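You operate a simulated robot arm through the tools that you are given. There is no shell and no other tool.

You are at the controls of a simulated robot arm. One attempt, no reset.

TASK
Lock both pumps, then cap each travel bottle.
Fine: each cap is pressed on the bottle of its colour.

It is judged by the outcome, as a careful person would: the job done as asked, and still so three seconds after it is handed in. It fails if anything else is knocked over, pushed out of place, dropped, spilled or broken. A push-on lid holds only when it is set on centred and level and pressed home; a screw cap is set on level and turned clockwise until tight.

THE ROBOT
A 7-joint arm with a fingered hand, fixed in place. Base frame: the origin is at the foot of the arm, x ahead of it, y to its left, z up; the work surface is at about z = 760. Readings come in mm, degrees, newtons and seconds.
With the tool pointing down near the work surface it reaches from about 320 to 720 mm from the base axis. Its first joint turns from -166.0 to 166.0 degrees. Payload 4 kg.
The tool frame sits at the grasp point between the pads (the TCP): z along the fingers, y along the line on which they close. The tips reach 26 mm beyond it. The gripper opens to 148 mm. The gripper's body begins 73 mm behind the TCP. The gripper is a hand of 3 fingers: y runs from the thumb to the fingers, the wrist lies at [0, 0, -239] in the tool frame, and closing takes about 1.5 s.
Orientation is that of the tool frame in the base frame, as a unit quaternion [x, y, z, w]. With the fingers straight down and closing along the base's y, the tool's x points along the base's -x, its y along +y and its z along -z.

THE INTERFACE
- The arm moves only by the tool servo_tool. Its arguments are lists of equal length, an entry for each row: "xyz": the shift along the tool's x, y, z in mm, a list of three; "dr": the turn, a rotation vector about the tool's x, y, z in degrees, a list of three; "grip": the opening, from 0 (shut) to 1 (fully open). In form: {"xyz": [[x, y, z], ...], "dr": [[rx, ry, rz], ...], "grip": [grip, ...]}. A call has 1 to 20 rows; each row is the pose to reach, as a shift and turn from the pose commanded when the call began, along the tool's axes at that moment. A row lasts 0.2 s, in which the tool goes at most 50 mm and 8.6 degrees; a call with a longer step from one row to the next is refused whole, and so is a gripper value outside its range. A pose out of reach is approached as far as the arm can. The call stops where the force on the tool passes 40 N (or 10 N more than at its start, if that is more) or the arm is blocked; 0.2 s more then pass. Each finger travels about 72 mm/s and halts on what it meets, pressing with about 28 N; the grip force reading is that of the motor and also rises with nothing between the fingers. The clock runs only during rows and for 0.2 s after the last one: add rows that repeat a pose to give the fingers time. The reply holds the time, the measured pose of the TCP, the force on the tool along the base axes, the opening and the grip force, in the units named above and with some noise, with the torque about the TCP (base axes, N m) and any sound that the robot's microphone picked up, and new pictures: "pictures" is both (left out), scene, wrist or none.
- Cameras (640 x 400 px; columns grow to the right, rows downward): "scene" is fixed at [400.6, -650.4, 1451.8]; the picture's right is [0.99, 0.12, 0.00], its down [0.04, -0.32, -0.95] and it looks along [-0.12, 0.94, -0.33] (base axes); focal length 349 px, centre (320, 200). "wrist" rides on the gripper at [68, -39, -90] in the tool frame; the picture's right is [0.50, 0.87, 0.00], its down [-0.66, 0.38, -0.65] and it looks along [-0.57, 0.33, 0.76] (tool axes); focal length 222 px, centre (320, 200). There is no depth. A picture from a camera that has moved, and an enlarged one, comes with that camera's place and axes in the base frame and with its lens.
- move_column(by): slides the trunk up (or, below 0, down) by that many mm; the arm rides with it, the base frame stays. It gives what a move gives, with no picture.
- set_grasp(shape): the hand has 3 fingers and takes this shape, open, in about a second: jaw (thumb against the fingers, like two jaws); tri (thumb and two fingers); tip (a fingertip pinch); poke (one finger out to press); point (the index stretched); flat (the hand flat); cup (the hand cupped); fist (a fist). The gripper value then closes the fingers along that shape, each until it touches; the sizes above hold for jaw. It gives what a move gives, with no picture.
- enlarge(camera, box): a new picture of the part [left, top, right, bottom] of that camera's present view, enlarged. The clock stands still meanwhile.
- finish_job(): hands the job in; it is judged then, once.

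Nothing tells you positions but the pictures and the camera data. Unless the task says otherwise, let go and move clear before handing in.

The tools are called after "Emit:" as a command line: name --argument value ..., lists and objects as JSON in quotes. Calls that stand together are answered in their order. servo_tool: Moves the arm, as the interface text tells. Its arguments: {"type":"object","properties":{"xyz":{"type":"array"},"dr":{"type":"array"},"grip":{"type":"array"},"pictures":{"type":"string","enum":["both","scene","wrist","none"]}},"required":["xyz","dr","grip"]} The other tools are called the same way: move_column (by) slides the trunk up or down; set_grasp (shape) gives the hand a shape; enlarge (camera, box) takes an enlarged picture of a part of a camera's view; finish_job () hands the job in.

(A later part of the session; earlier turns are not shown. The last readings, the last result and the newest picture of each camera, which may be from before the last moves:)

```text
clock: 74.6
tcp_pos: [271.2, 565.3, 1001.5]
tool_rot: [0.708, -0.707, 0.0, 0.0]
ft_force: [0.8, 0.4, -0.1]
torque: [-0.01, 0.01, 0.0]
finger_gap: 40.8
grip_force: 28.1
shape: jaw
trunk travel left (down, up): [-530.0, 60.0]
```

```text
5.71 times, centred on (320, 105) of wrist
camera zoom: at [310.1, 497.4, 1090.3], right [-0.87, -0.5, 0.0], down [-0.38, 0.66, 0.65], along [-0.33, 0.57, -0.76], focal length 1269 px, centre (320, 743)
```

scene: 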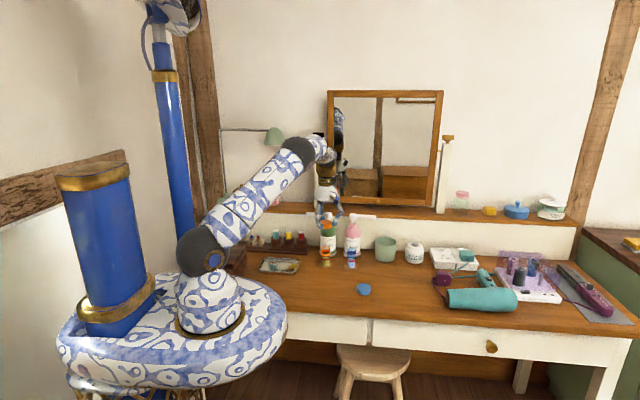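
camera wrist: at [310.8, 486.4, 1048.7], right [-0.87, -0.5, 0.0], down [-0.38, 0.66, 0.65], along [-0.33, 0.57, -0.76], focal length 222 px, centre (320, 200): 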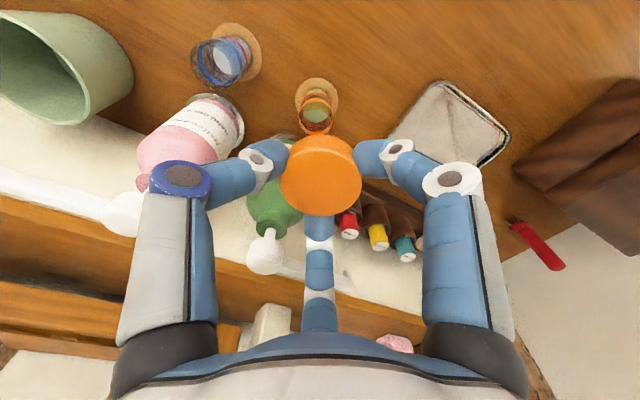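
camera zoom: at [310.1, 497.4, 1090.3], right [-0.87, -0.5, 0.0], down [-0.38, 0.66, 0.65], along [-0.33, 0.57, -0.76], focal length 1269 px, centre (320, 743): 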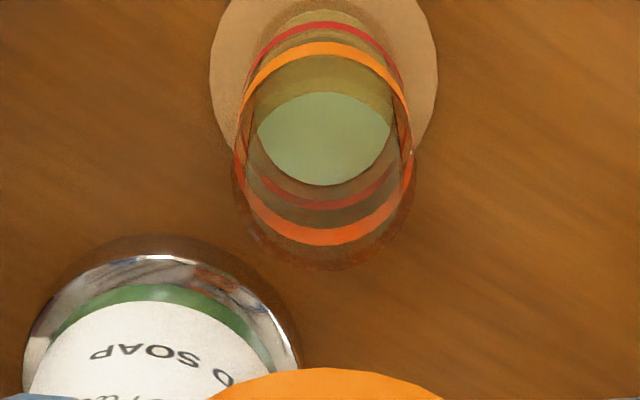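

The bottle is nearly under the cap (bottle axis about 270, 565). I'll rotate the hand 30° so that the fingers stay well clear of the pump bottle when going down, and re-check.

Emit:
servo_tool --xyz '[[0, 0.3, 0], [0, 0.6, 0], [0, 0.9, 0], [0, 1, 0], [0, 1, 0]]' --dr '[[0, 0, -7.5], [0, 0, -15], [0, 0, -22.5], [0, 0, -30], [0, 0, -30]]' --grip '[0.24, 0.24, 0.24, 0.24, 0.24]' --pictures "wrist"

Emit:
enlarge --camera "wrist" --box '[280, 70, 360, 140]'

```text
clock: 75.8
tcp_pos: [270.6, 565.2, 1001.1]
tool_rot: [0.867, -0.499, 0.0, 0.0]
ft_force: [0.4, 0.2, -0.4]
torque: [0.04, -0.02, 0.04]
finger_gap: 40.8
grip_force: 28.2
shape: jaw
trunk travel left (down, up): [-530.0, 60.0]
camera wrist: at [337.4, 525.6, 1090.4], right [-0.5, -0.87, 0.0], down [-0.66, 0.38, 0.65], along [-0.57, 0.33, -0.76], focal length 222 px, centre (320, 200)
```

wrist: 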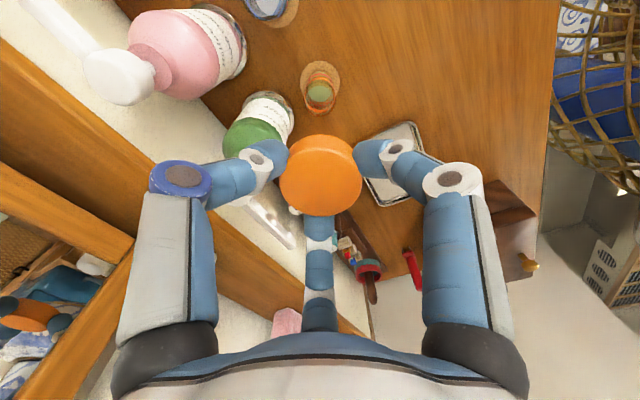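

```text
5.71 times, centred on (320, 105) of wrist
camera zoom: at [337.4, 525.6, 1090.4], right [-0.5, -0.87, 0.0], down [-0.66, 0.38, 0.65], along [-0.57, 0.33, -0.76], focal length 1269 px, centre (320, 743)
```

zoom: 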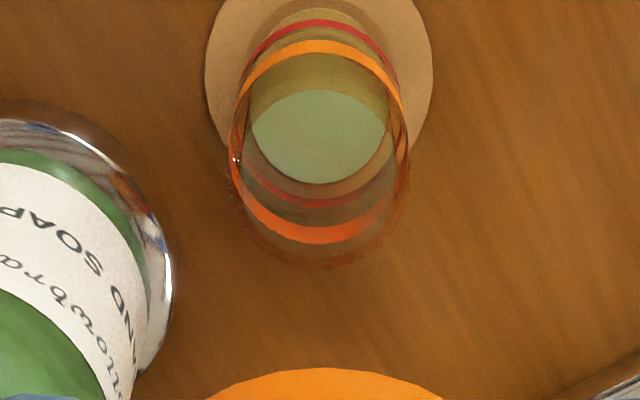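

Lateral alignment from two views agrees. Going down to just above the rim.

Emit:
servo_tool --xyz '[[0, 0, 28], [0, 0, 56], [0, 0, 84], [0, 0, 110], [0, 0, 124], [0, 0, 128], [0, 0, 128]]' --dr '[[0, 0, 0], [0, 0, 0], [0, 0, 0], [0, 0, 0], [0, 0, 0], [0, 0, 0], [0, 0, 0]]' --grip '[0.24, 0.24, 0.24, 0.24, 0.24, 0.24, 0.24]' --pictures "none"

Emit:
enlarge --camera "scene" --box '[305, 215, 365, 275]'

Emit:
enlarge --camera "wrist" --box '[270, 80, 370, 220]'

```text
clock: 77.4
tcp_pos: [270.2, 565.5, 870.7]
tool_rot: [0.866, -0.499, -0.001, 0.0]
ft_force: [-0.2, 0.3, -0.6]
torque: [0.0, 0.0, -0.01]
finger_gap: 41.1
grip_force: 27.9
shape: jaw
trunk travel left (down, up): [-530.0, 60.0]
```

```text
6.67 times, centred on (335, 245) of scene
camera zoom: at [400.6, -650.4, 1451.8], right [0.99, 0.12, 0.0], down [0.04, -0.32, -0.95], along [-0.12, 0.94, -0.33], focal length 2328 px, centre (220, -100)
```

zoom: 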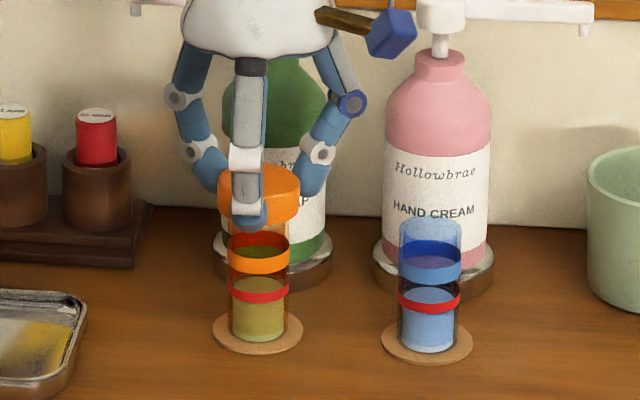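

```text
2.86 times, centred on (320, 150) of wrist
camera zoom: at [337.6, 525.4, 960.8], right [-0.5, -0.87, 0.0], down [-0.66, 0.38, 0.65], along [-0.57, 0.33, -0.76], focal length 635 px, centre (320, 343)
```

zoom: 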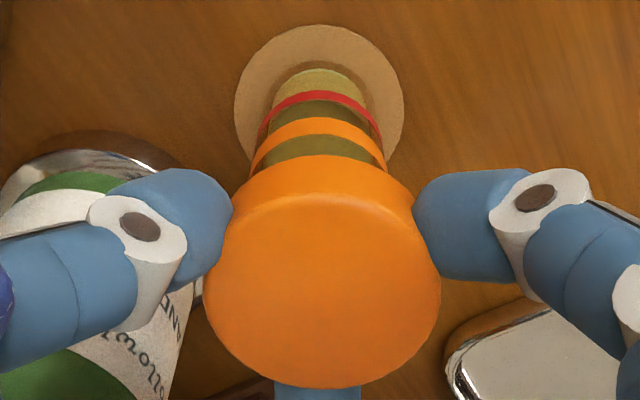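

Emit:
servo_tool --xyz '[[0, 0, 2], [0, 0, 4], [0, 0, 6], [0, 0, 8], [0, 0, 10], [0, 0, 10]]' --dr '[[0, 0, 0], [0, 0, 0], [0, 0, 0], [0, 0, 0], [0, 0, 0], [0, 0, 0]]' --grip '[0.24, 0.24, 0.24, 0.24, 0.24, 0.24]' --pictures "none"

Emit:
enlarge --camera "scene" --box '[315, 230, 355, 270]'

```text
clock: 78.8
tcp_pos: [270.5, 564.9, 861.8]
tool_rot: [0.866, -0.5, 0.0, 0.0]
ft_force: [0.5, -0.3, 0.1]
torque: [0.02, -0.01, -0.03]
finger_gap: 40.7
grip_force: 27.4
shape: jaw
trunk travel left (down, up): [-530.0, 60.0]
```

```text
10.00 times, centred on (335, 250) of scene
camera zoom: at [400.6, -650.4, 1451.8], right [0.99, 0.12, 0.0], down [0.04, -0.32, -0.95], along [-0.12, 0.94, -0.33], focal length 3492 px, centre (170, -300)
```

zoom: 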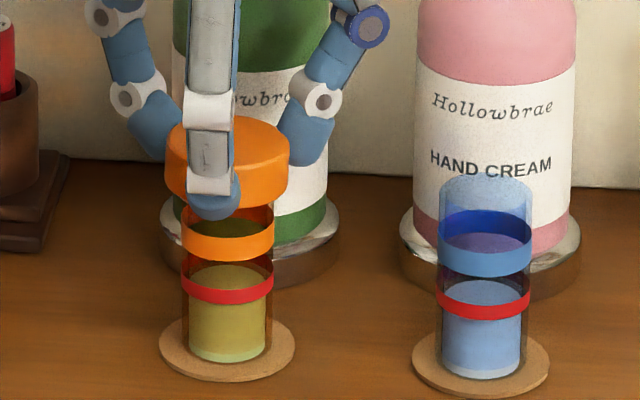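

No contact force yet and the cap skirt is already around the rim. Continuing down slowly to feel the seat.

Emit:
servo_tool --xyz '[[0, 0, 1.5], [0, 0, 3], [0, 0, 4.5], [0, 0, 6], [0, 0, 6]]' --dr '[[0, 0, 0], [0, 0, 0], [0, 0, 0], [0, 0, 0], [0, 0, 0]]' --grip '[0.24, 0.24, 0.24, 0.24, 0.24]' --pictures "none"

Emit:
enlarge --camera "scene" --box '[315, 230, 355, 270]'

```text
clock: 80.0
tcp_pos: [269.6, 564.6, 856.4]
tool_rot: [0.866, -0.5, 0.0, 0.0]
ft_force: [0.2, -0.1, 0.2]
torque: [-0.01, 0.0, -0.03]
finger_gap: 41.0
grip_force: 28.3
shape: jaw
trunk travel left (down, up): [-530.0, 60.0]
```

```text
10.00 times, centred on (335, 250) of scene
camera zoom: at [400.6, -650.4, 1451.8], right [0.99, 0.12, 0.0], down [0.04, -0.32, -0.95], along [-0.12, 0.94, -0.33], focal length 3492 px, centre (170, -300)
```

zoom: 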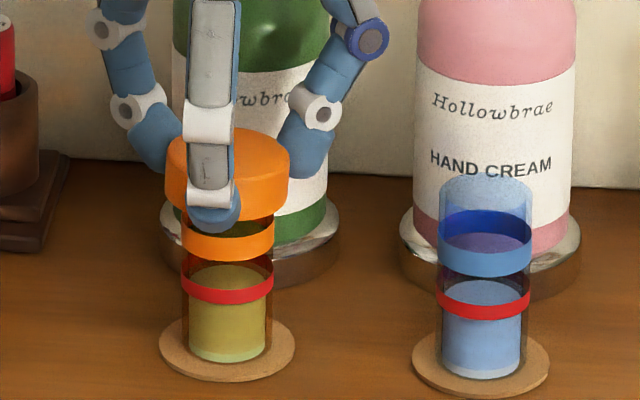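

Emit:
servo_tool --xyz '[[0, 0, 1], [0, 0, 2], [0, 0, 3], [0, 0, 4], [0, 0, 5], [0, 0, 5]]' --dr '[[0, 0, 0], [0, 0, 0], [0, 0, 0], [0, 0, 0], [0, 0, 0], [0, 0, 0]]' --grip '[0.24, 0.24, 0.24, 0.24, 0.24, 0.24]' --pictures "none"

Emit:
enlarge --camera "scene" --box '[315, 230, 355, 270]'

```text
clock: 81.4
tcp_pos: [270.4, 564.8, 850.0]
tool_rot: [0.866, -0.5, 0.0, 0.0]
ft_force: [0.2, 0.4, 0.2]
torque: [0.0, -0.01, 0.01]
finger_gap: 40.9
grip_force: 28.2
shape: jaw
trunk travel left (down, up): [-530.0, 60.0]
```

```text
10.00 times, centred on (335, 250) of scene
camera zoom: at [400.6, -650.4, 1451.8], right [0.99, 0.12, 0.0], down [0.04, -0.32, -0.95], along [-0.12, 0.94, -0.33], focal length 3492 px, centre (170, -300)
```

zoom: 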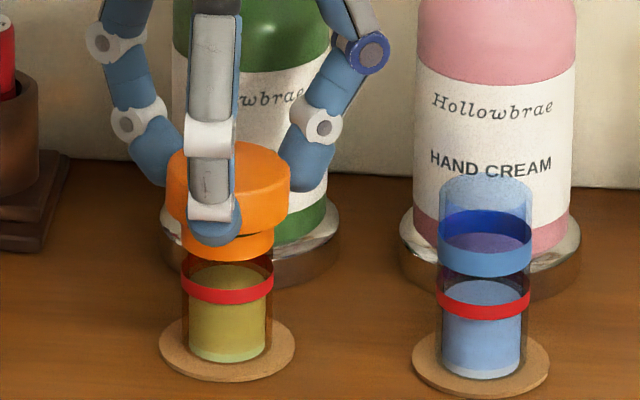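

Emit:
servo_tool --xyz '[[0, 0, 0.8], [0, 0, 1.6], [0, 0, 2.4], [0, 0, 3.2], [0, 0, 4], [0, 0, 4]]' --dr '[[0, 0, 0], [0, 0, 0], [0, 0, 0], [0, 0, 0], [0, 0, 0], [0, 0, 0]]' --grip '[0.24, 0.24, 0.24, 0.24, 0.24, 0.24]' --pictures "none"

Emit:
enlarge --camera "scene" --box '[315, 230, 355, 270]'

Emit:
enlarge --camera "wrist" --box '[270, 80, 370, 220]'

```text
clock: 82.8
tcp_pos: [268.1, 565.3, 848.5]
tool_rot: [0.866, -0.5, 0.0, -0.002]
ft_force: [0.6, -1.3, 17.7]
torque: [-0.02, -0.1, 0.01]
finger_gap: 41.1
grip_force: 28.5
shape: jaw
trunk travel left (down, up): [-530.0, 60.0]
heard: snap
```

```text
10.00 times, centred on (335, 250) of scene
camera zoom: at [400.6, -650.4, 1451.8], right [0.99, 0.12, 0.0], down [0.04, -0.32, -0.95], along [-0.12, 0.94, -0.33], focal length 3492 px, centre (170, -300)
```

zoom: 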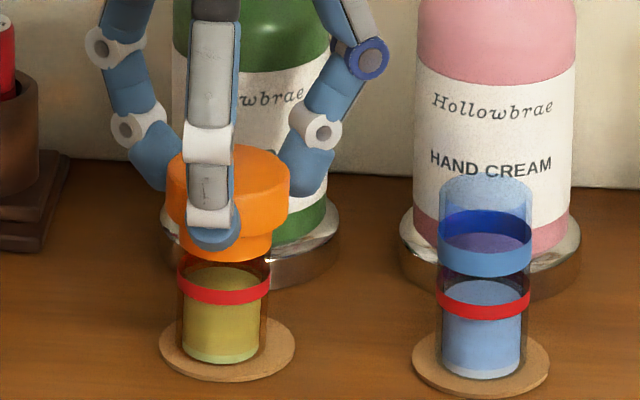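

```text
2.86 times, centred on (320, 150) of wrist
camera zoom: at [337.3, 525.4, 938.2], right [-0.5, -0.87, 0.0], down [-0.66, 0.38, 0.65], along [-0.57, 0.33, -0.76], focal length 635 px, centre (320, 343)
```

zoom: 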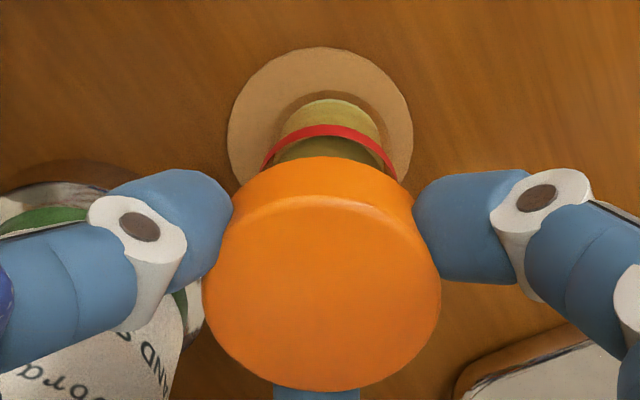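

A snap was heard with about 18 N, so the orange cap is home. I'll relieve the force and open the fingers gently.

Emit:
servo_tool --xyz '[[0, 0, -1.5], [0, 0, -2.5], [0, 0, -2.5], [0, 0, -2.5], [0, 0, -2.5], [0, 0, -2.5]]' --dr '[[0, 0, 0], [0, 0, 0], [0, 0, 0], [0, 0, 0], [0, 0, 0], [0, 0, 0]]' --grip '[0.24, 0.24, 0.3, 0.36, 0.42, 0.48]' --pictures "none"

Emit:
enlarge --camera "scene" --box '[315, 230, 355, 270]'

Emit:
enlarge --camera "wrist" --box '[270, 80, 370, 220]'

```text
clock: 84.2
tcp_pos: [269.8, 565.3, 848.5]
tool_rot: [0.866, -0.5, 0.0, 0.0]
ft_force: [0.0, 1.0, 0.3]
torque: [0.01, 0.0, 0.01]
finger_gap: 70.3
grip_force: 0.0
shape: jaw
trunk travel left (down, up): [-530.0, 60.0]
```

```text
10.00 times, centred on (335, 250) of scene
camera zoom: at [400.6, -650.4, 1451.8], right [0.99, 0.12, 0.0], down [0.04, -0.32, -0.95], along [-0.12, 0.94, -0.33], focal length 3492 px, centre (170, -300)
```

zoom: 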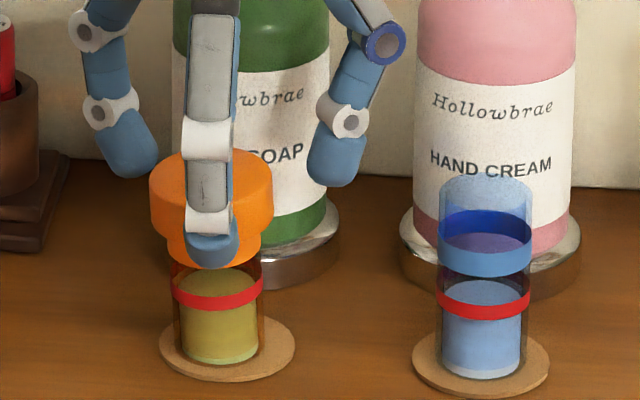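

```text
2.86 times, centred on (320, 150) of wrist
camera zoom: at [337.2, 525.7, 939.6], right [-0.5, -0.87, 0.0], down [-0.66, 0.38, 0.65], along [-0.57, 0.33, -0.76], focal length 635 px, centre (320, 343)
```

zoom: 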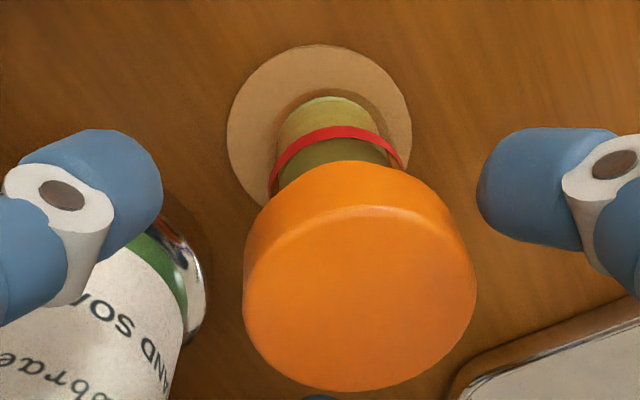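

The bottle seems to be leaning slightly toward the front finger. I'll wait a moment without moving and look again.

Emit:
servo_tool --xyz '[[0, 0, 0], [0, 0, 0]]' --dr '[[0, 0, 0], [0, 0, 0]]' --grip '[0.48, 0.48]' --pictures "wrist"

Emit:
enlarge --camera "scene" --box '[315, 230, 355, 270]'

Emit:
enlarge --camera "wrist" --box '[240, 80, 400, 280]'

```text
clock: 84.8
tcp_pos: [270.1, 564.8, 849.4]
tool_rot: [0.866, -0.5, 0.0, -0.001]
ft_force: [-0.4, -0.3, 0.2]
torque: [-0.01, -0.01, -0.01]
finger_gap: 70.5
grip_force: 0.0
shape: jaw
trunk travel left (down, up): [-530.0, 60.0]
camera wrist: at [337.2, 525.8, 939.6], right [-0.5, -0.87, 0.0], down [-0.66, 0.38, 0.65], along [-0.57, 0.33, -0.76], focal length 222 px, centre (320, 200)
```

wrist: 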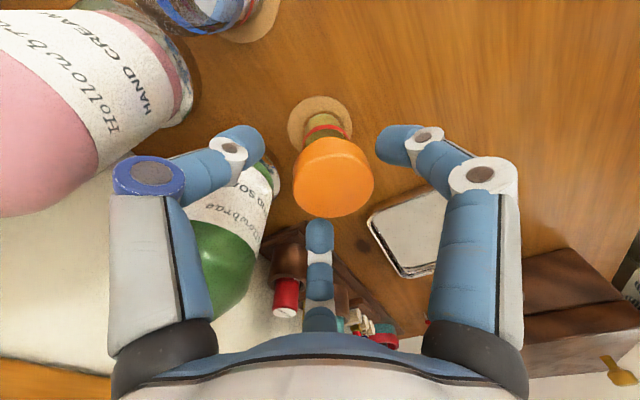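

```text
10.00 times, centred on (335, 250) of scene
camera zoom: at [400.6, -650.4, 1451.8], right [0.99, 0.12, 0.0], down [0.04, -0.32, -0.95], along [-0.12, 0.94, -0.33], focal length 3492 px, centre (170, -300)
```

zoom: 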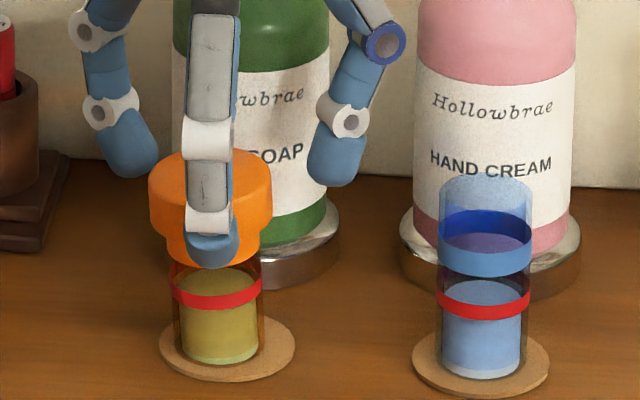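

```text
2.00 times, centred on (320, 180) of wrist
camera zoom: at [337.2, 525.8, 939.6], right [-0.5, -0.87, 0.0], down [-0.66, 0.38, 0.65], along [-0.57, 0.33, -0.76], focal length 444 px, centre (320, 240)
```

zoom: 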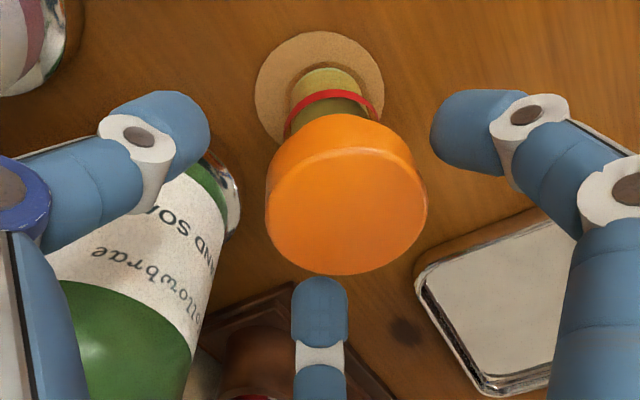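

Emit:
servo_tool --xyz '[[0, 0, 0], [0, 0, 0], [0, 0, 0]]' --dr '[[0, 0, 0], [0, 0, 0], [0, 0, 0]]' --grip '[0.53, 0.58, 0.6]' --pictures "none"

Emit:
enlarge --camera "scene" --box '[315, 230, 355, 270]'

Emit:
enlarge --camera "wrist" --box '[240, 80, 400, 280]'

```text
clock: 85.6
tcp_pos: [269.5, 565.4, 849.6]
tool_rot: [0.866, -0.5, -0.001, 0.0]
ft_force: [0.4, -0.4, 0.1]
torque: [-0.04, -0.01, 0.0]
finger_gap: 88.4
grip_force: 0.1
shape: jaw
trunk travel left (down, up): [-530.0, 60.0]
```

```text
10.00 times, centred on (335, 250) of scene
camera zoom: at [400.6, -650.4, 1451.8], right [0.99, 0.12, 0.0], down [0.04, -0.32, -0.95], along [-0.12, 0.94, -0.33], focal length 3492 px, centre (170, -300)
```

zoom: 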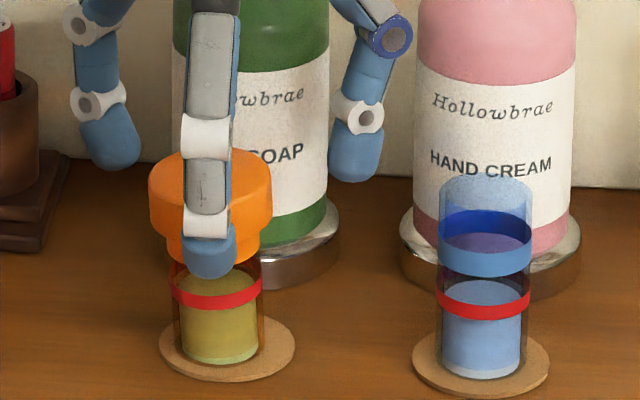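

```text
2.00 times, centred on (320, 180) of wrist
camera zoom: at [337.2, 525.8, 939.6], right [-0.5, -0.87, 0.0], down [-0.66, 0.38, 0.65], along [-0.57, 0.33, -0.76], focal length 444 px, centre (320, 240)
```

zoom: 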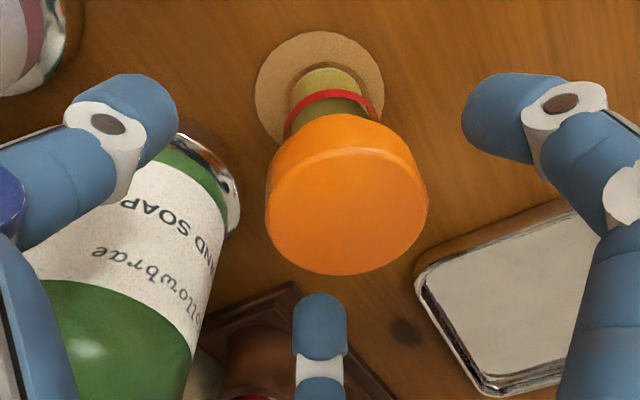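

Emit:
servo_tool --xyz '[[0, 0, -15], [0, 0, -35], [0, 0, -65], [0, 0, -100], [0, 0, -135], [0, 0, -135]]' --dr '[[0, 0, 0], [0, 0, 0], [0, 0, 0], [0, 0, 0], [0, 0, 0], [0, 0, 0]]' --grip '[0.6, 0.6, 0.6, 0.6, 0.6, 0.6]' --pictures "wrist"

Emit:
enlarge --camera "scene" --box '[315, 240, 365, 272]'

Emit:
enlarge --camera "wrist" --box '[270, 60, 370, 180]'

```text
clock: 87.0
tcp_pos: [268.8, 566.8, 981.9]
tool_rot: [0.866, -0.5, 0.0, 0.0]
ft_force: [1.2, 0.6, 0.4]
torque: [-0.02, 0.0, 0.01]
finger_gap: 88.3
grip_force: 0.1
shape: jaw
trunk travel left (down, up): [-530.0, 60.0]
camera wrist: at [336.7, 527.2, 1072.5], right [-0.5, -0.87, 0.0], down [-0.66, 0.38, 0.65], along [-0.57, 0.33, -0.76], focal length 222 px, centre (320, 200)
```

wrist: 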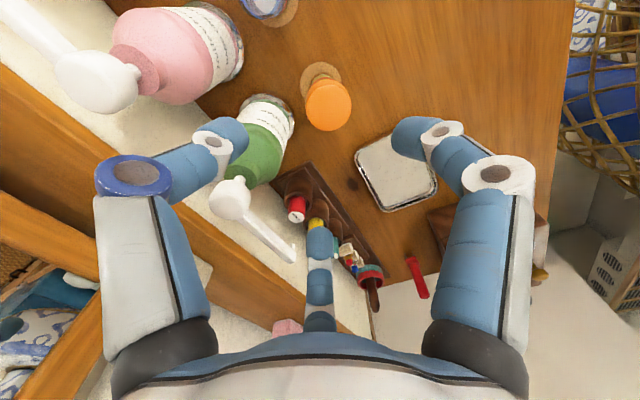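

```text
12.50 times, centred on (340, 256) of scene
camera zoom: at [400.6, -650.4, 1451.8], right [0.99, 0.12, 0.0], down [0.04, -0.32, -0.95], along [-0.12, 0.94, -0.33], focal length 4365 px, centre (70, -500)
```

zoom: 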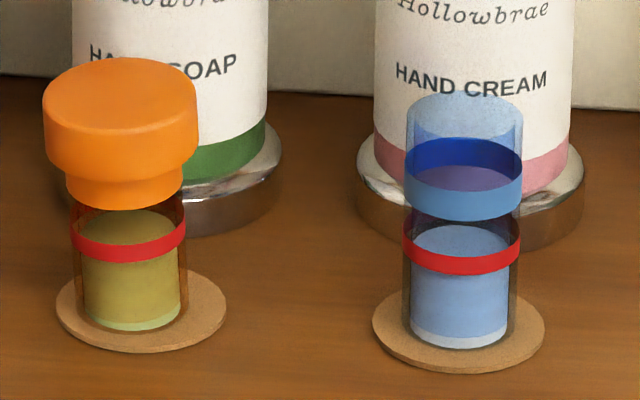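

```text
3.33 times, centred on (320, 120) of wrist
camera zoom: at [336.7, 527.2, 1072.5], right [-0.5, -0.87, 0.0], down [-0.66, 0.38, 0.65], along [-0.57, 0.33, -0.76], focal length 740 px, centre (320, 467)
```

zoom: 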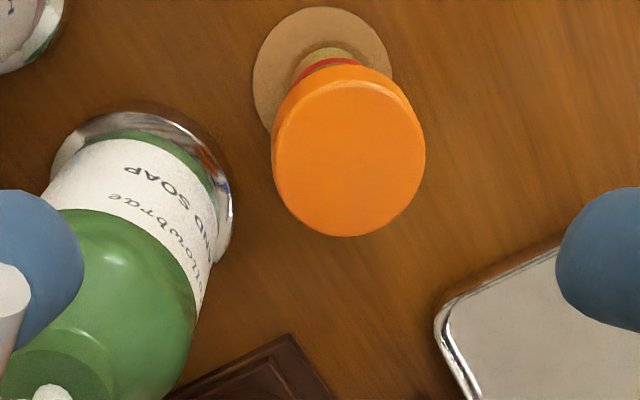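

Emit:
enlarge --camera "scene" --box '[316, 242, 336, 270]'

Emit:
enlarge --camera "scene" --box '[342, 242, 362, 270]'

```text
14.29 times, centred on (326, 256) of scene
camera zoom: at [400.6, -650.4, 1451.8], right [0.99, 0.12, 0.0], down [0.04, -0.32, -0.95], along [-0.12, 0.94, -0.33], focal length 4989 px, centre (234, -600)
```

zoom: 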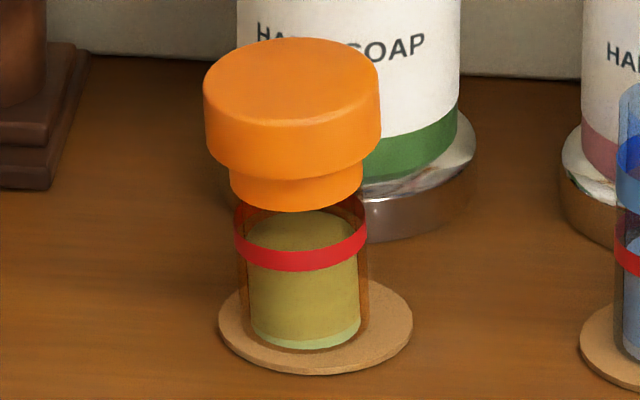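

```text
14.29 times, centred on (352, 256) of scene
camera zoom: at [400.6, -650.4, 1451.8], right [0.99, 0.12, 0.0], down [0.04, -0.32, -0.95], along [-0.12, 0.94, -0.33], focal length 4989 px, centre (-137, -600)
```

zoom: 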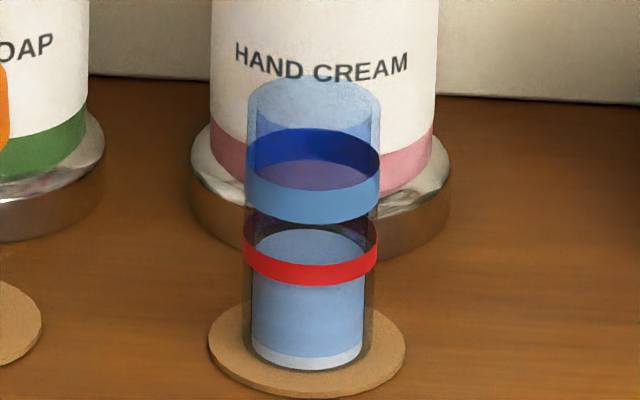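

The capped orange bottle looks like it leans about 4° to the left. I'll bring the wrist camera round for a low front view to see what it is resting on.

Emit:
servo_tool --xyz '[[16, 2.7, 8], [32, 5.4, 20], [48, 8.1, 34], [64, 10.8, 48], [80, 13.4, 62], [96, 16.1, 77], [112, 18.8, 92], [128, 21.5, 107], [144, 24.2, 122], [144, 24.2, 122]]' --dr '[[0, -4.07, 6.45], [0, -8.13, 12.9], [0, -12.2, 19.35], [0, -16.27, 25.8], [0, -20.33, 32.25], [0, -24.4, 38.7], [0, -28.47, 45.15], [0, -32.53, 51.6], [0, -36.6, 58.05], [0, -36.6, 58.05]]' --grip '[0.6, 0.6, 0.6, 0.7, 0.8, 0.9, 1, 1, 1, 1]'

Emit:
enlarge --camera "wrist" --box '[240, 160, 420, 300]'

```text
clock: 89.2
tcp_pos: [321.3, 427.6, 863.8]
tool_rot: [-0.475, 0.827, 0.26, 0.151]
ft_force: [-0.3, -0.6, 0.1]
torque: [-0.01, 0.01, 0.0]
finger_gap: 148.0
grip_force: 0.0
shape: jaw
trunk travel left (down, up): [-530.0, 60.0]
camera wrist: at [321.5, 311.9, 891.6], right [-1.0, 0.0, 0.0], down [0.0, 0.24, 0.97], along [0.0, 0.97, -0.24], focal length 222 px, centre (320, 200)
```

scene: 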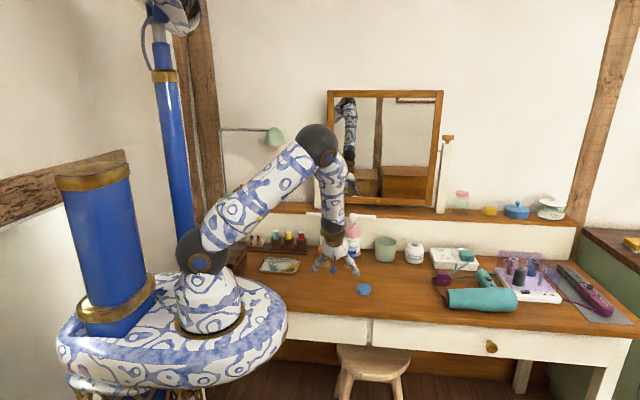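
wrist: 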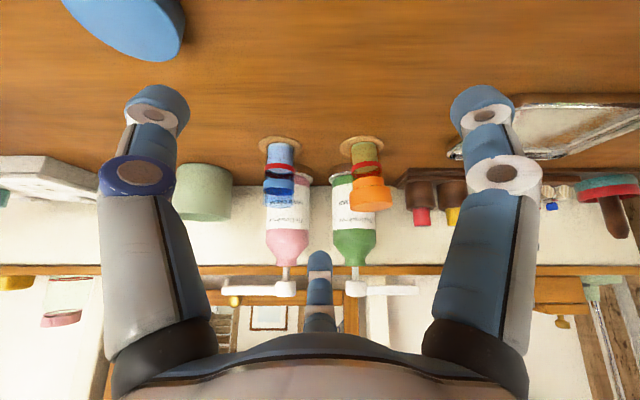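

```text
2.86 times, centred on (330, 230) of wrist
camera zoom: at [321.5, 311.9, 891.6], right [-1.0, 0.0, 0.0], down [0.0, 0.24, 0.97], along [0.0, 0.97, -0.24], focal length 635 px, centre (291, 114)
```

zoom: 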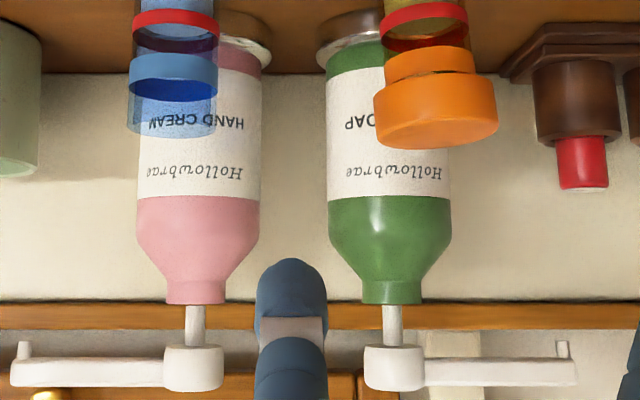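

Emit:
enlarge --camera "wrist" --box '[325, 125, 405, 220]'

Emit:
enlarge --camera "wrist" --box '[245, 125, 325, 220]'

```text
4.21 times, centred on (365, 172) of wrist
camera zoom: at [321.5, 311.9, 891.6], right [-1.0, 0.0, 0.0], down [0.0, 0.24, 0.97], along [0.0, 0.97, -0.24], focal length 935 px, centre (130, 316)
```

zoom: 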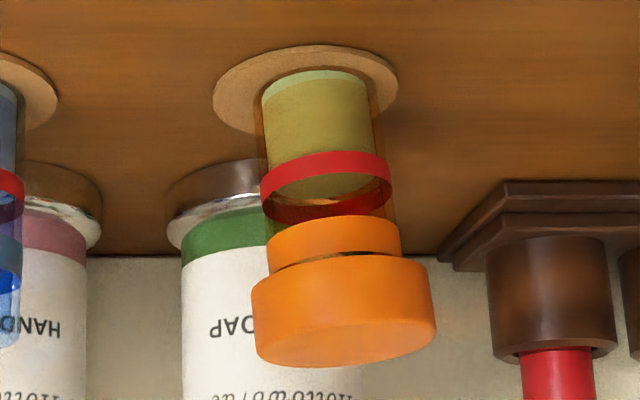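

```text
4.21 times, centred on (285, 172) of wrist
camera zoom: at [321.5, 311.9, 891.6], right [-1.0, 0.0, 0.0], down [0.0, 0.24, 0.97], along [0.0, 0.97, -0.24], focal length 935 px, centre (467, 316)
```

zoom: 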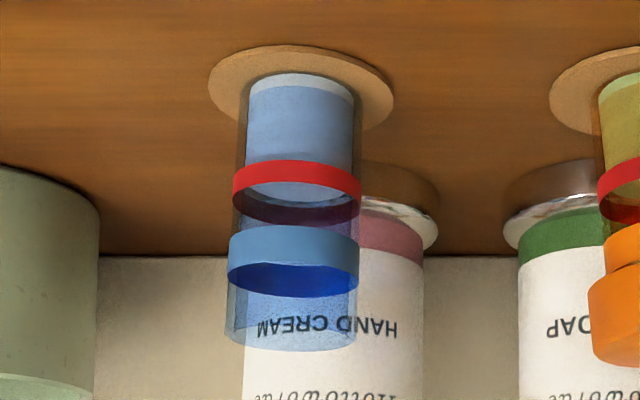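

Emit:
servo_tool --xyz '[[0, 0, 0], [0, 0, 0], [0, 0, 0], [0, 0, 0], [0, 0, 0], [-3, 2.7, 21], [-6, 5.4, 42], [-9, 8, 62], [-12.5, 10.7, 83.3], [-12.5, 10.7, 83.3]]' --dr '[[0, 0, 0], [0, 0, 0], [0, 0, 0], [0, 0, 0], [-3.8, -6.5, 0], [-7.5, -13, 0], [-7.5, -13, 0], [-7.5, -13, 0], [-7.5, -13, 0], [-7.5, -13, 0]]' --grip '[0.7, 0.4, 0.2, 0.05, 0, 0, 0, 0, 0, 0]'

Emit:
enlarge --camera "wrist" --box '[330, 100, 450, 260]'

```text
clock: 91.4
tcp_pos: [318.7, 489.1, 803.5]
tool_rot: [-0.453, 0.785, 0.366, 0.211]
ft_force: [-0.1, 0.2, 0.3]
torque: [-0.02, -0.02, 0.03]
finger_gap: 0.0
grip_force: 28.1
shape: jaw
trunk travel left (down, up): [-530.0, 60.0]
camera wrist: at [318.7, 369.4, 802.5], right [-1.0, 0.0, 0.0], down [0.0, -0.01, 1.0], along [0.0, 1.0, 0.01], focal length 222 px, centre (320, 200)
```

scene: 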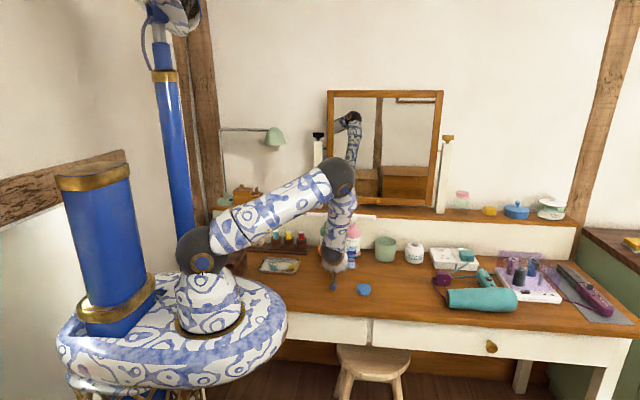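
wrist: 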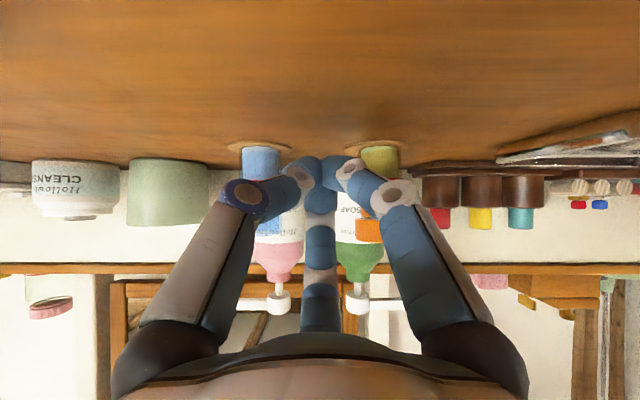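

```text
2.50 times, centred on (390, 180) of wrist
camera zoom: at [318.7, 369.4, 802.5], right [-1.0, 0.0, 0.0], down [0.0, -0.01, 1.0], along [0.0, 1.0, 0.01], focal length 555 px, centre (145, 250)
```

zoom: 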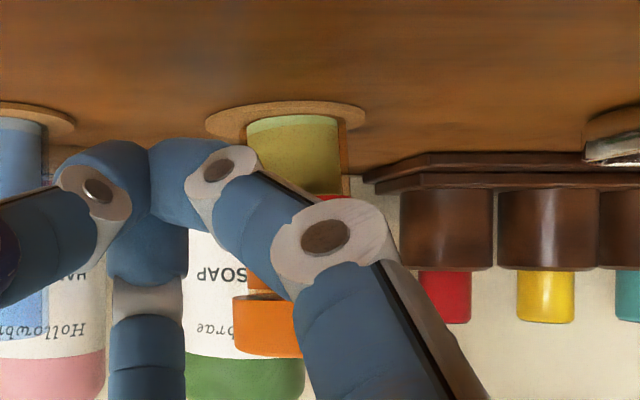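

Emit:
servo_tool --xyz '[[-10, -17.3, 0], [-20, -34.6, 0], [-30, -52, 0], [-30, -52, 0]]' --dr '[[0, 0, 0], [0, 0, 0], [0, 0, 0], [0, 0, 0]]' --grip '[0, 0, 0, 0]' --pictures "none"

Emit:
enlarge --camera "wrist" --box '[380, 110, 480, 250]'

```text
clock: 92.4
tcp_pos: [378.9, 488.9, 804.2]
tool_rot: [-0.454, 0.785, 0.366, 0.211]
ft_force: [0.2, 0.3, -0.3]
torque: [-0.02, -0.02, -0.03]
finger_gap: 0.0
grip_force: 28.2
shape: jaw
trunk travel left (down, up): [-530.0, 60.0]
```

```text
2.86 times, centred on (430, 180) of wrist
camera zoom: at [378.7, 368.9, 801.9], right [-1.0, 0.0, 0.0], down [0.0, -0.01, 1.0], along [0.0, 1.0, 0.01], focal length 635 px, centre (6, 257)
```

zoom: 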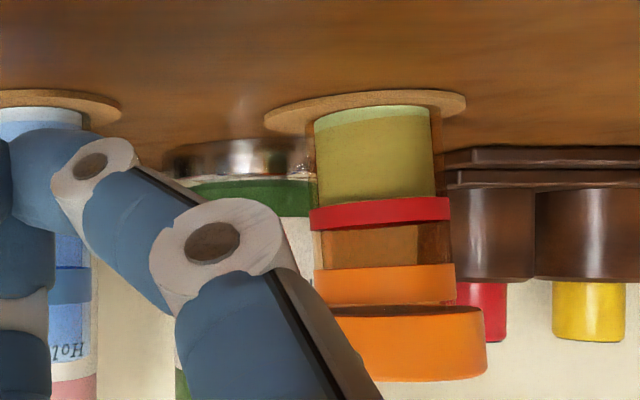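

Emit:
enlarge --camera "wrist" --box '[415, 130, 465, 170]'

Emit:
enlarge --camera "scene" --box '[314, 255, 338, 270]'

```text
10.00 times, centred on (440, 150) of wrist
camera zoom: at [378.7, 368.9, 801.9], right [-1.0, 0.0, 0.0], down [0.0, -0.01, 1.0], along [0.0, 1.0, 0.01], focal length 2221 px, centre (-880, 700)
```

zoom: 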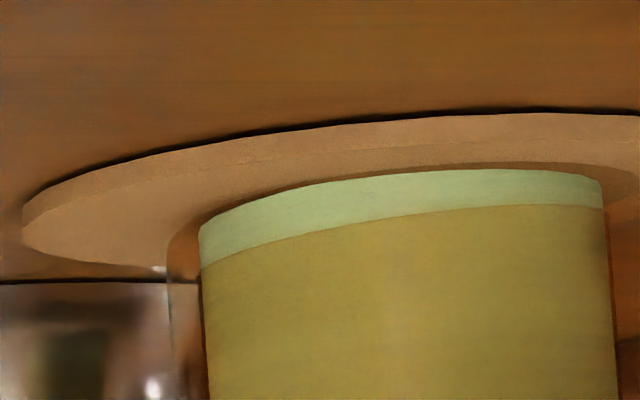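

```text
16.00 times, centred on (326, 262) of scene
camera zoom: at [400.6, -650.4, 1451.8], right [0.99, 0.12, 0.0], down [0.04, -0.32, -0.95], along [-0.12, 0.94, -0.33], focal length 5587 px, centre (224, -800)
```

zoom: 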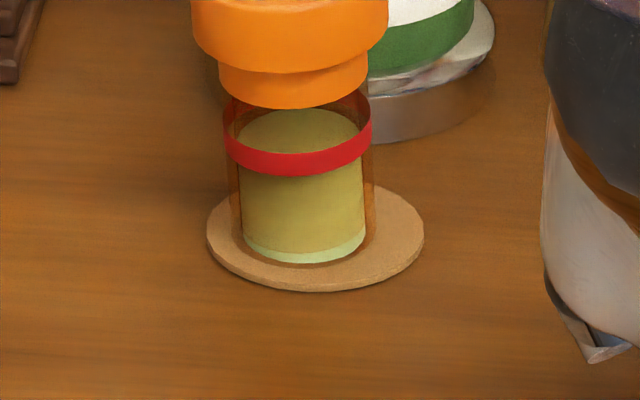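

The orange bottle indeed leans about 4° after the release (the thumb side seems to have pushed it). I'll go back above it, re-grip the cap upright, re-seat the bottle centred on its coaster, and then open very slowly.

Emit:
servo_tool --xyz '[[-25, 14.4, -24.1], [-50, 28.8, -48.3], [-75, 43.1, -72.4], [-99.5, 57.5, -96.5], [-99.8, 71, -93], [-100.1, 84.4, -89.5], [-100.5, 97.9, -85.9], [-100.8, 111.3, -82.4], [-101.1, 124.8, -78.9], [-101.4, 138.3, -75.4], [-101.7, 151.7, -71.9], [-102.1, 165.2, -68.3], [-102.4, 178.6, -64.8], [-102.7, 192.1, -61.3], [-102.7, 192.1, -61.3]]' --dr '[[0, 0, 0], [0, 0, 0], [0, 0, 0], [0, 0, 0], [0, 5.22, -5.6], [0, 10.44, -11.2], [0, 15.66, -16.8], [0, 20.88, -22.4], [0, 26.1, -28], [0, 31.32, -33.6], [0, 36.54, -39.2], [0, 41.76, -44.8], [0, 46.98, -50.4], [0, 52.2, -56], [0, 52.2, -56]]' --grip '[0, 0, 0, 0, 0.1, 0.2, 0.3, 0.4, 0.5, 0.58, 0.58, 0.58, 0.58, 0.58, 0.58]'

Emit:
enlarge --camera "wrist" --box '[270, 60, 370, 180]'

```text
clock: 95.6
tcp_pos: [263.4, 561.3, 985.1]
tool_rot: [0.867, -0.498, 0.0, 0.0]
ft_force: [-0.6, -1.2, -0.1]
torque: [0.01, -0.01, 0.01]
finger_gap: 85.0
grip_force: 0.1
shape: jaw
trunk travel left (down, up): [-530.0, 60.0]
camera wrist: at [330.5, 522.0, 1074.5], right [-0.5, -0.87, 0.0], down [-0.66, 0.38, 0.65], along [-0.57, 0.33, -0.76], focal length 222 px, centre (320, 200)
```

scene: 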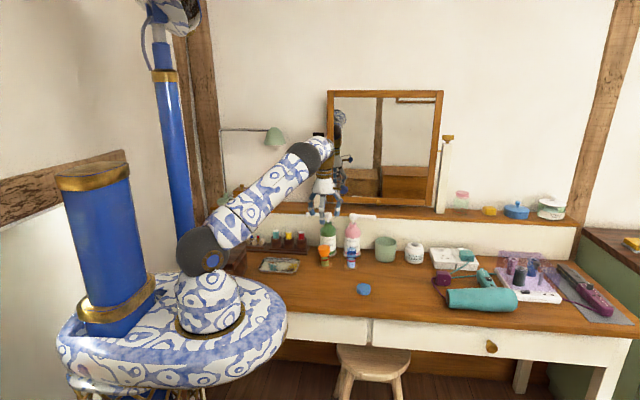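
wrist: 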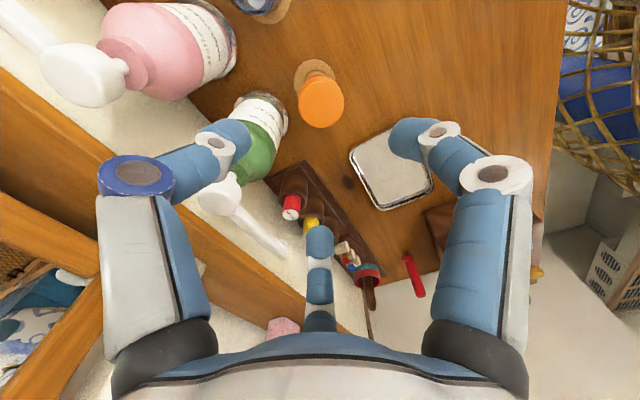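

```text
3.33 times, centred on (320, 120) of wrist
camera zoom: at [330.5, 522.0, 1074.5], right [-0.5, -0.87, 0.0], down [-0.66, 0.38, 0.65], along [-0.57, 0.33, -0.76], focal length 740 px, centre (320, 467)
```

zoom: 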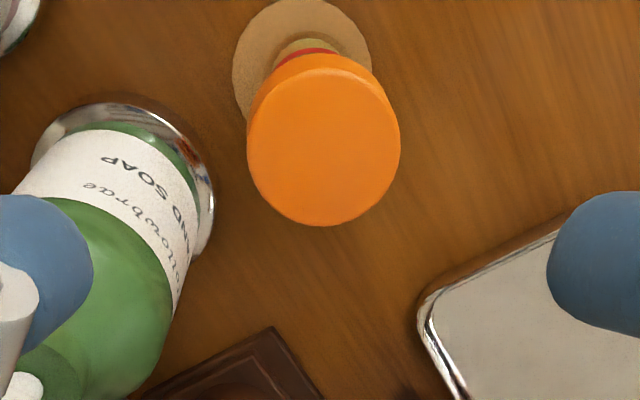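

Emit:
servo_tool --xyz '[[0.2, 0.2, 30], [0.4, 0.4, 60], [0.6, 0.6, 90], [0.8, 0.8, 115], [0.8, 0.8, 130], [0.8, 0.8, 138.5], [0.8, 0.8, 138.5]]' --dr '[[0, 0, 0], [0, 0, 0], [0, 0, 0], [0, 0, 0], [0, 0, 0], [0, 0, 0], [0, 0, 0]]' --grip '[0.58, 0.58, 0.58, 0.58, 0.58, 0.54, 0.5]' --pictures "none"

Emit:
enlarge --camera "wrist" --box '[240, 80, 400, 240]'

Emit:
enlarge --camera "scene" --box '[308, 230, 348, 272]'

```text
clock: 97.2
tcp_pos: [260.5, 562.0, 846.2]
tool_rot: [0.866, -0.5, 0.0, 0.0]
ft_force: [0.0, 0.2, 0.2]
torque: [-0.01, -0.02, -0.02]
finger_gap: 74.6
grip_force: 0.0
shape: jaw
trunk travel left (down, up): [-530.0, 60.0]
```

```text
2.50 times, centred on (320, 160) of wrist
camera zoom: at [329.4, 522.0, 936.6], right [-0.5, -0.87, 0.0], down [-0.66, 0.38, 0.65], along [-0.57, 0.33, -0.76], focal length 555 px, centre (320, 300)
```

zoom: 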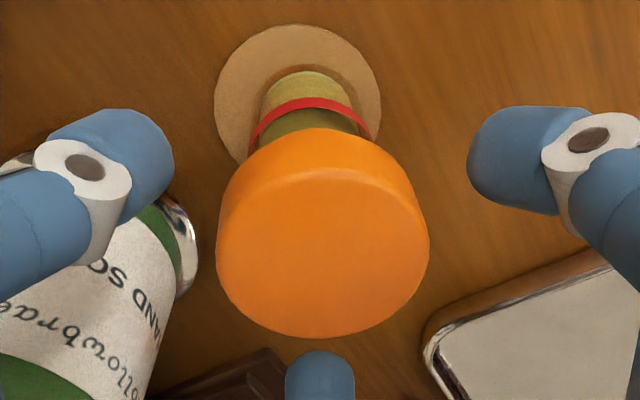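

```text
9.52 times, centred on (328, 251) of scene
camera zoom: at [400.6, -650.4, 1451.8], right [0.99, 0.12, 0.0], down [0.04, -0.32, -0.95], along [-0.12, 0.94, -0.33], focal length 3326 px, centre (244, -286)
```

zoom: 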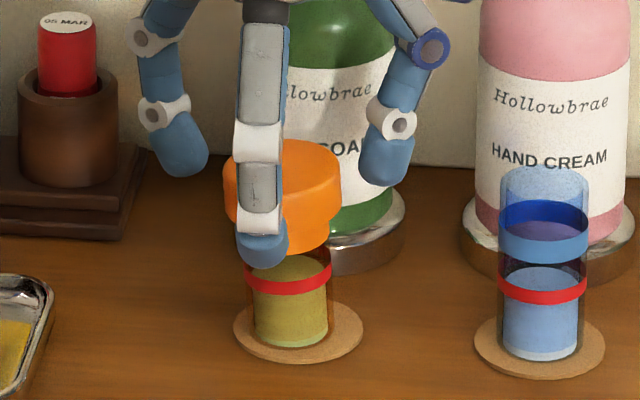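

Emit:
servo_tool --xyz '[[0, 0, 0], [0, 0, 0], [0, 0, 0], [0, 0, 0], [0, 0, 0], [0, 0, 0], [0, 0, 0], [0, 0, 0], [0, 0, 0], [0, 0, 0], [0, 0, 0], [0, 0, 0], [0, 0, 0], [0, 0, 0]]' --dr '[[0, 0, 0], [0, 0, 0], [0, 0, 0], [0, 0, 0], [0, 0, 0], [0, 0, 0], [0, 0, 0], [0, 0, 0], [0, 0, 0], [0, 0, 0], [0, 0, 0], [0, 0, 0], [0, 0, 0], [0, 0, 0]]' --grip '[0.44, 0.39, 0.35, 0.325, 0.31, 0.3, 0.293, 0.287, 0.281, 0.275, 0.27, 0.265, 0.26, 0.255]' --pictures "none"

Emit:
enlarge --camera "wrist" --box '[240, 80, 400, 240]'

Emit:
enlarge --camera "scene" --box '[308, 230, 348, 272]'

```text
clock: 100.2
tcp_pos: [262.5, 560.5, 846.5]
tool_rot: [0.866, -0.5, 0.0, 0.0]
ft_force: [0.2, 0.9, -0.2]
torque: [-0.01, 0.01, 0.01]
finger_gap: 39.6
grip_force: 28.1
shape: jaw
trunk travel left (down, up): [-530.0, 60.0]
```

```text
2.50 times, centred on (320, 160) of wrist
camera zoom: at [329.4, 522.0, 936.7], right [-0.5, -0.87, 0.0], down [-0.66, 0.38, 0.65], along [-0.57, 0.33, -0.76], focal length 555 px, centre (320, 300)
```

zoom: 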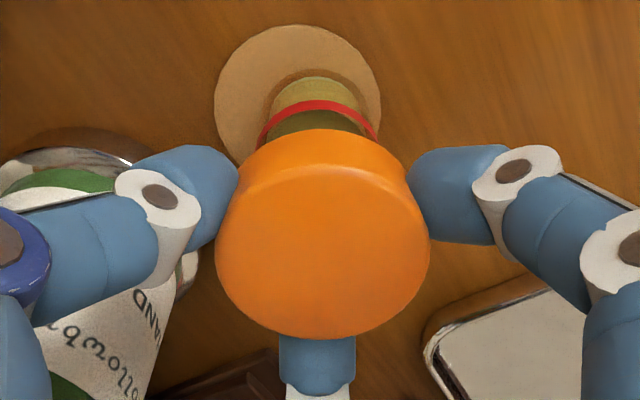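

```text
9.52 times, centred on (328, 251) of scene
camera zoom: at [400.6, -650.4, 1451.8], right [0.99, 0.12, 0.0], down [0.04, -0.32, -0.95], along [-0.12, 0.94, -0.33], focal length 3326 px, centre (244, -286)
```

zoom: 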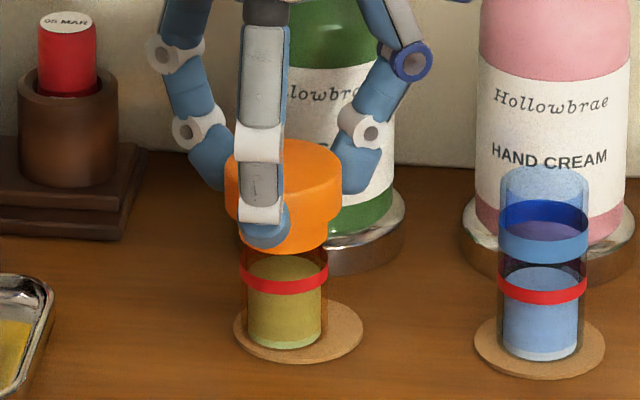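

Emit:
servo_tool --xyz '[[0, 0, -1.5], [0, 0, -3], [0.3, -3, -3], [0.7, -6, -3], [1.05, -9.2, -3], [1.05, -9.2, -3]]' --dr '[[0, 0, 0], [0, 0, 0], [0, 0, 0], [0, 0, 0], [0, 0, 0], [0, 0, 0]]' --grip '[0.25, 0.25, 0.25, 0.25, 0.25, 0.25]' --pictures "none"

Emit:
enlarge --camera "wrist" --box '[240, 80, 400, 240]'

Emit:
enlarge --camera "scene" --box '[308, 230, 348, 272]'

```text
clock: 101.6
tcp_pos: [271.5, 563.4, 849.9]
tool_rot: [0.866, -0.5, 0.001, 0.0]
ft_force: [-0.4, 0.2, -0.3]
torque: [0.03, -0.02, 0.0]
finger_gap: 39.8
grip_force: 28.1
shape: jaw
trunk travel left (down, up): [-530.0, 60.0]
```

```text
2.50 times, centred on (320, 160) of wrist
camera zoom: at [338.5, 524.1, 939.1], right [-0.5, -0.87, 0.0], down [-0.66, 0.38, 0.65], along [-0.57, 0.33, -0.76], focal length 555 px, centre (320, 300)
```

zoom: 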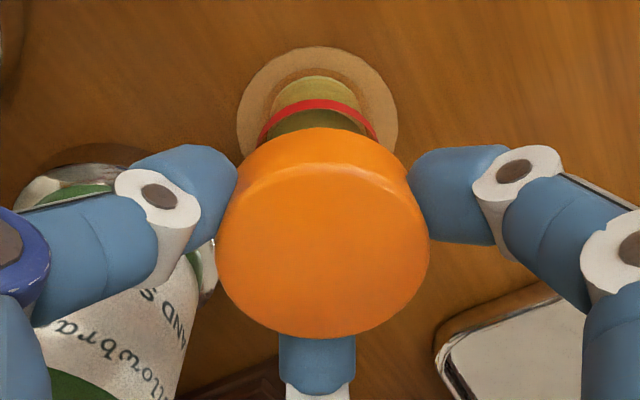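

```text
9.52 times, centred on (328, 251) of scene
camera zoom: at [400.6, -650.4, 1451.8], right [0.99, 0.12, 0.0], down [0.04, -0.32, -0.95], along [-0.12, 0.94, -0.33], focal length 3326 px, centre (244, -286)
```

zoom: 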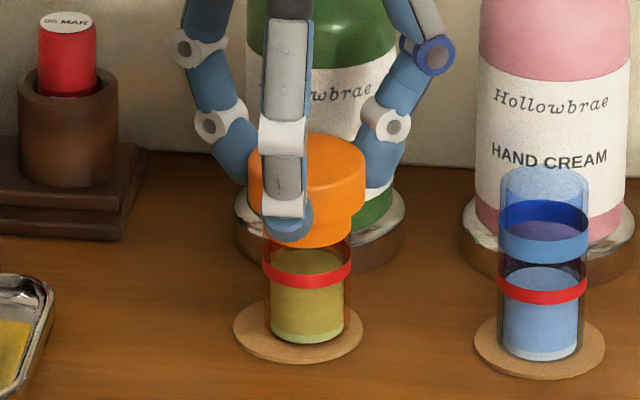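

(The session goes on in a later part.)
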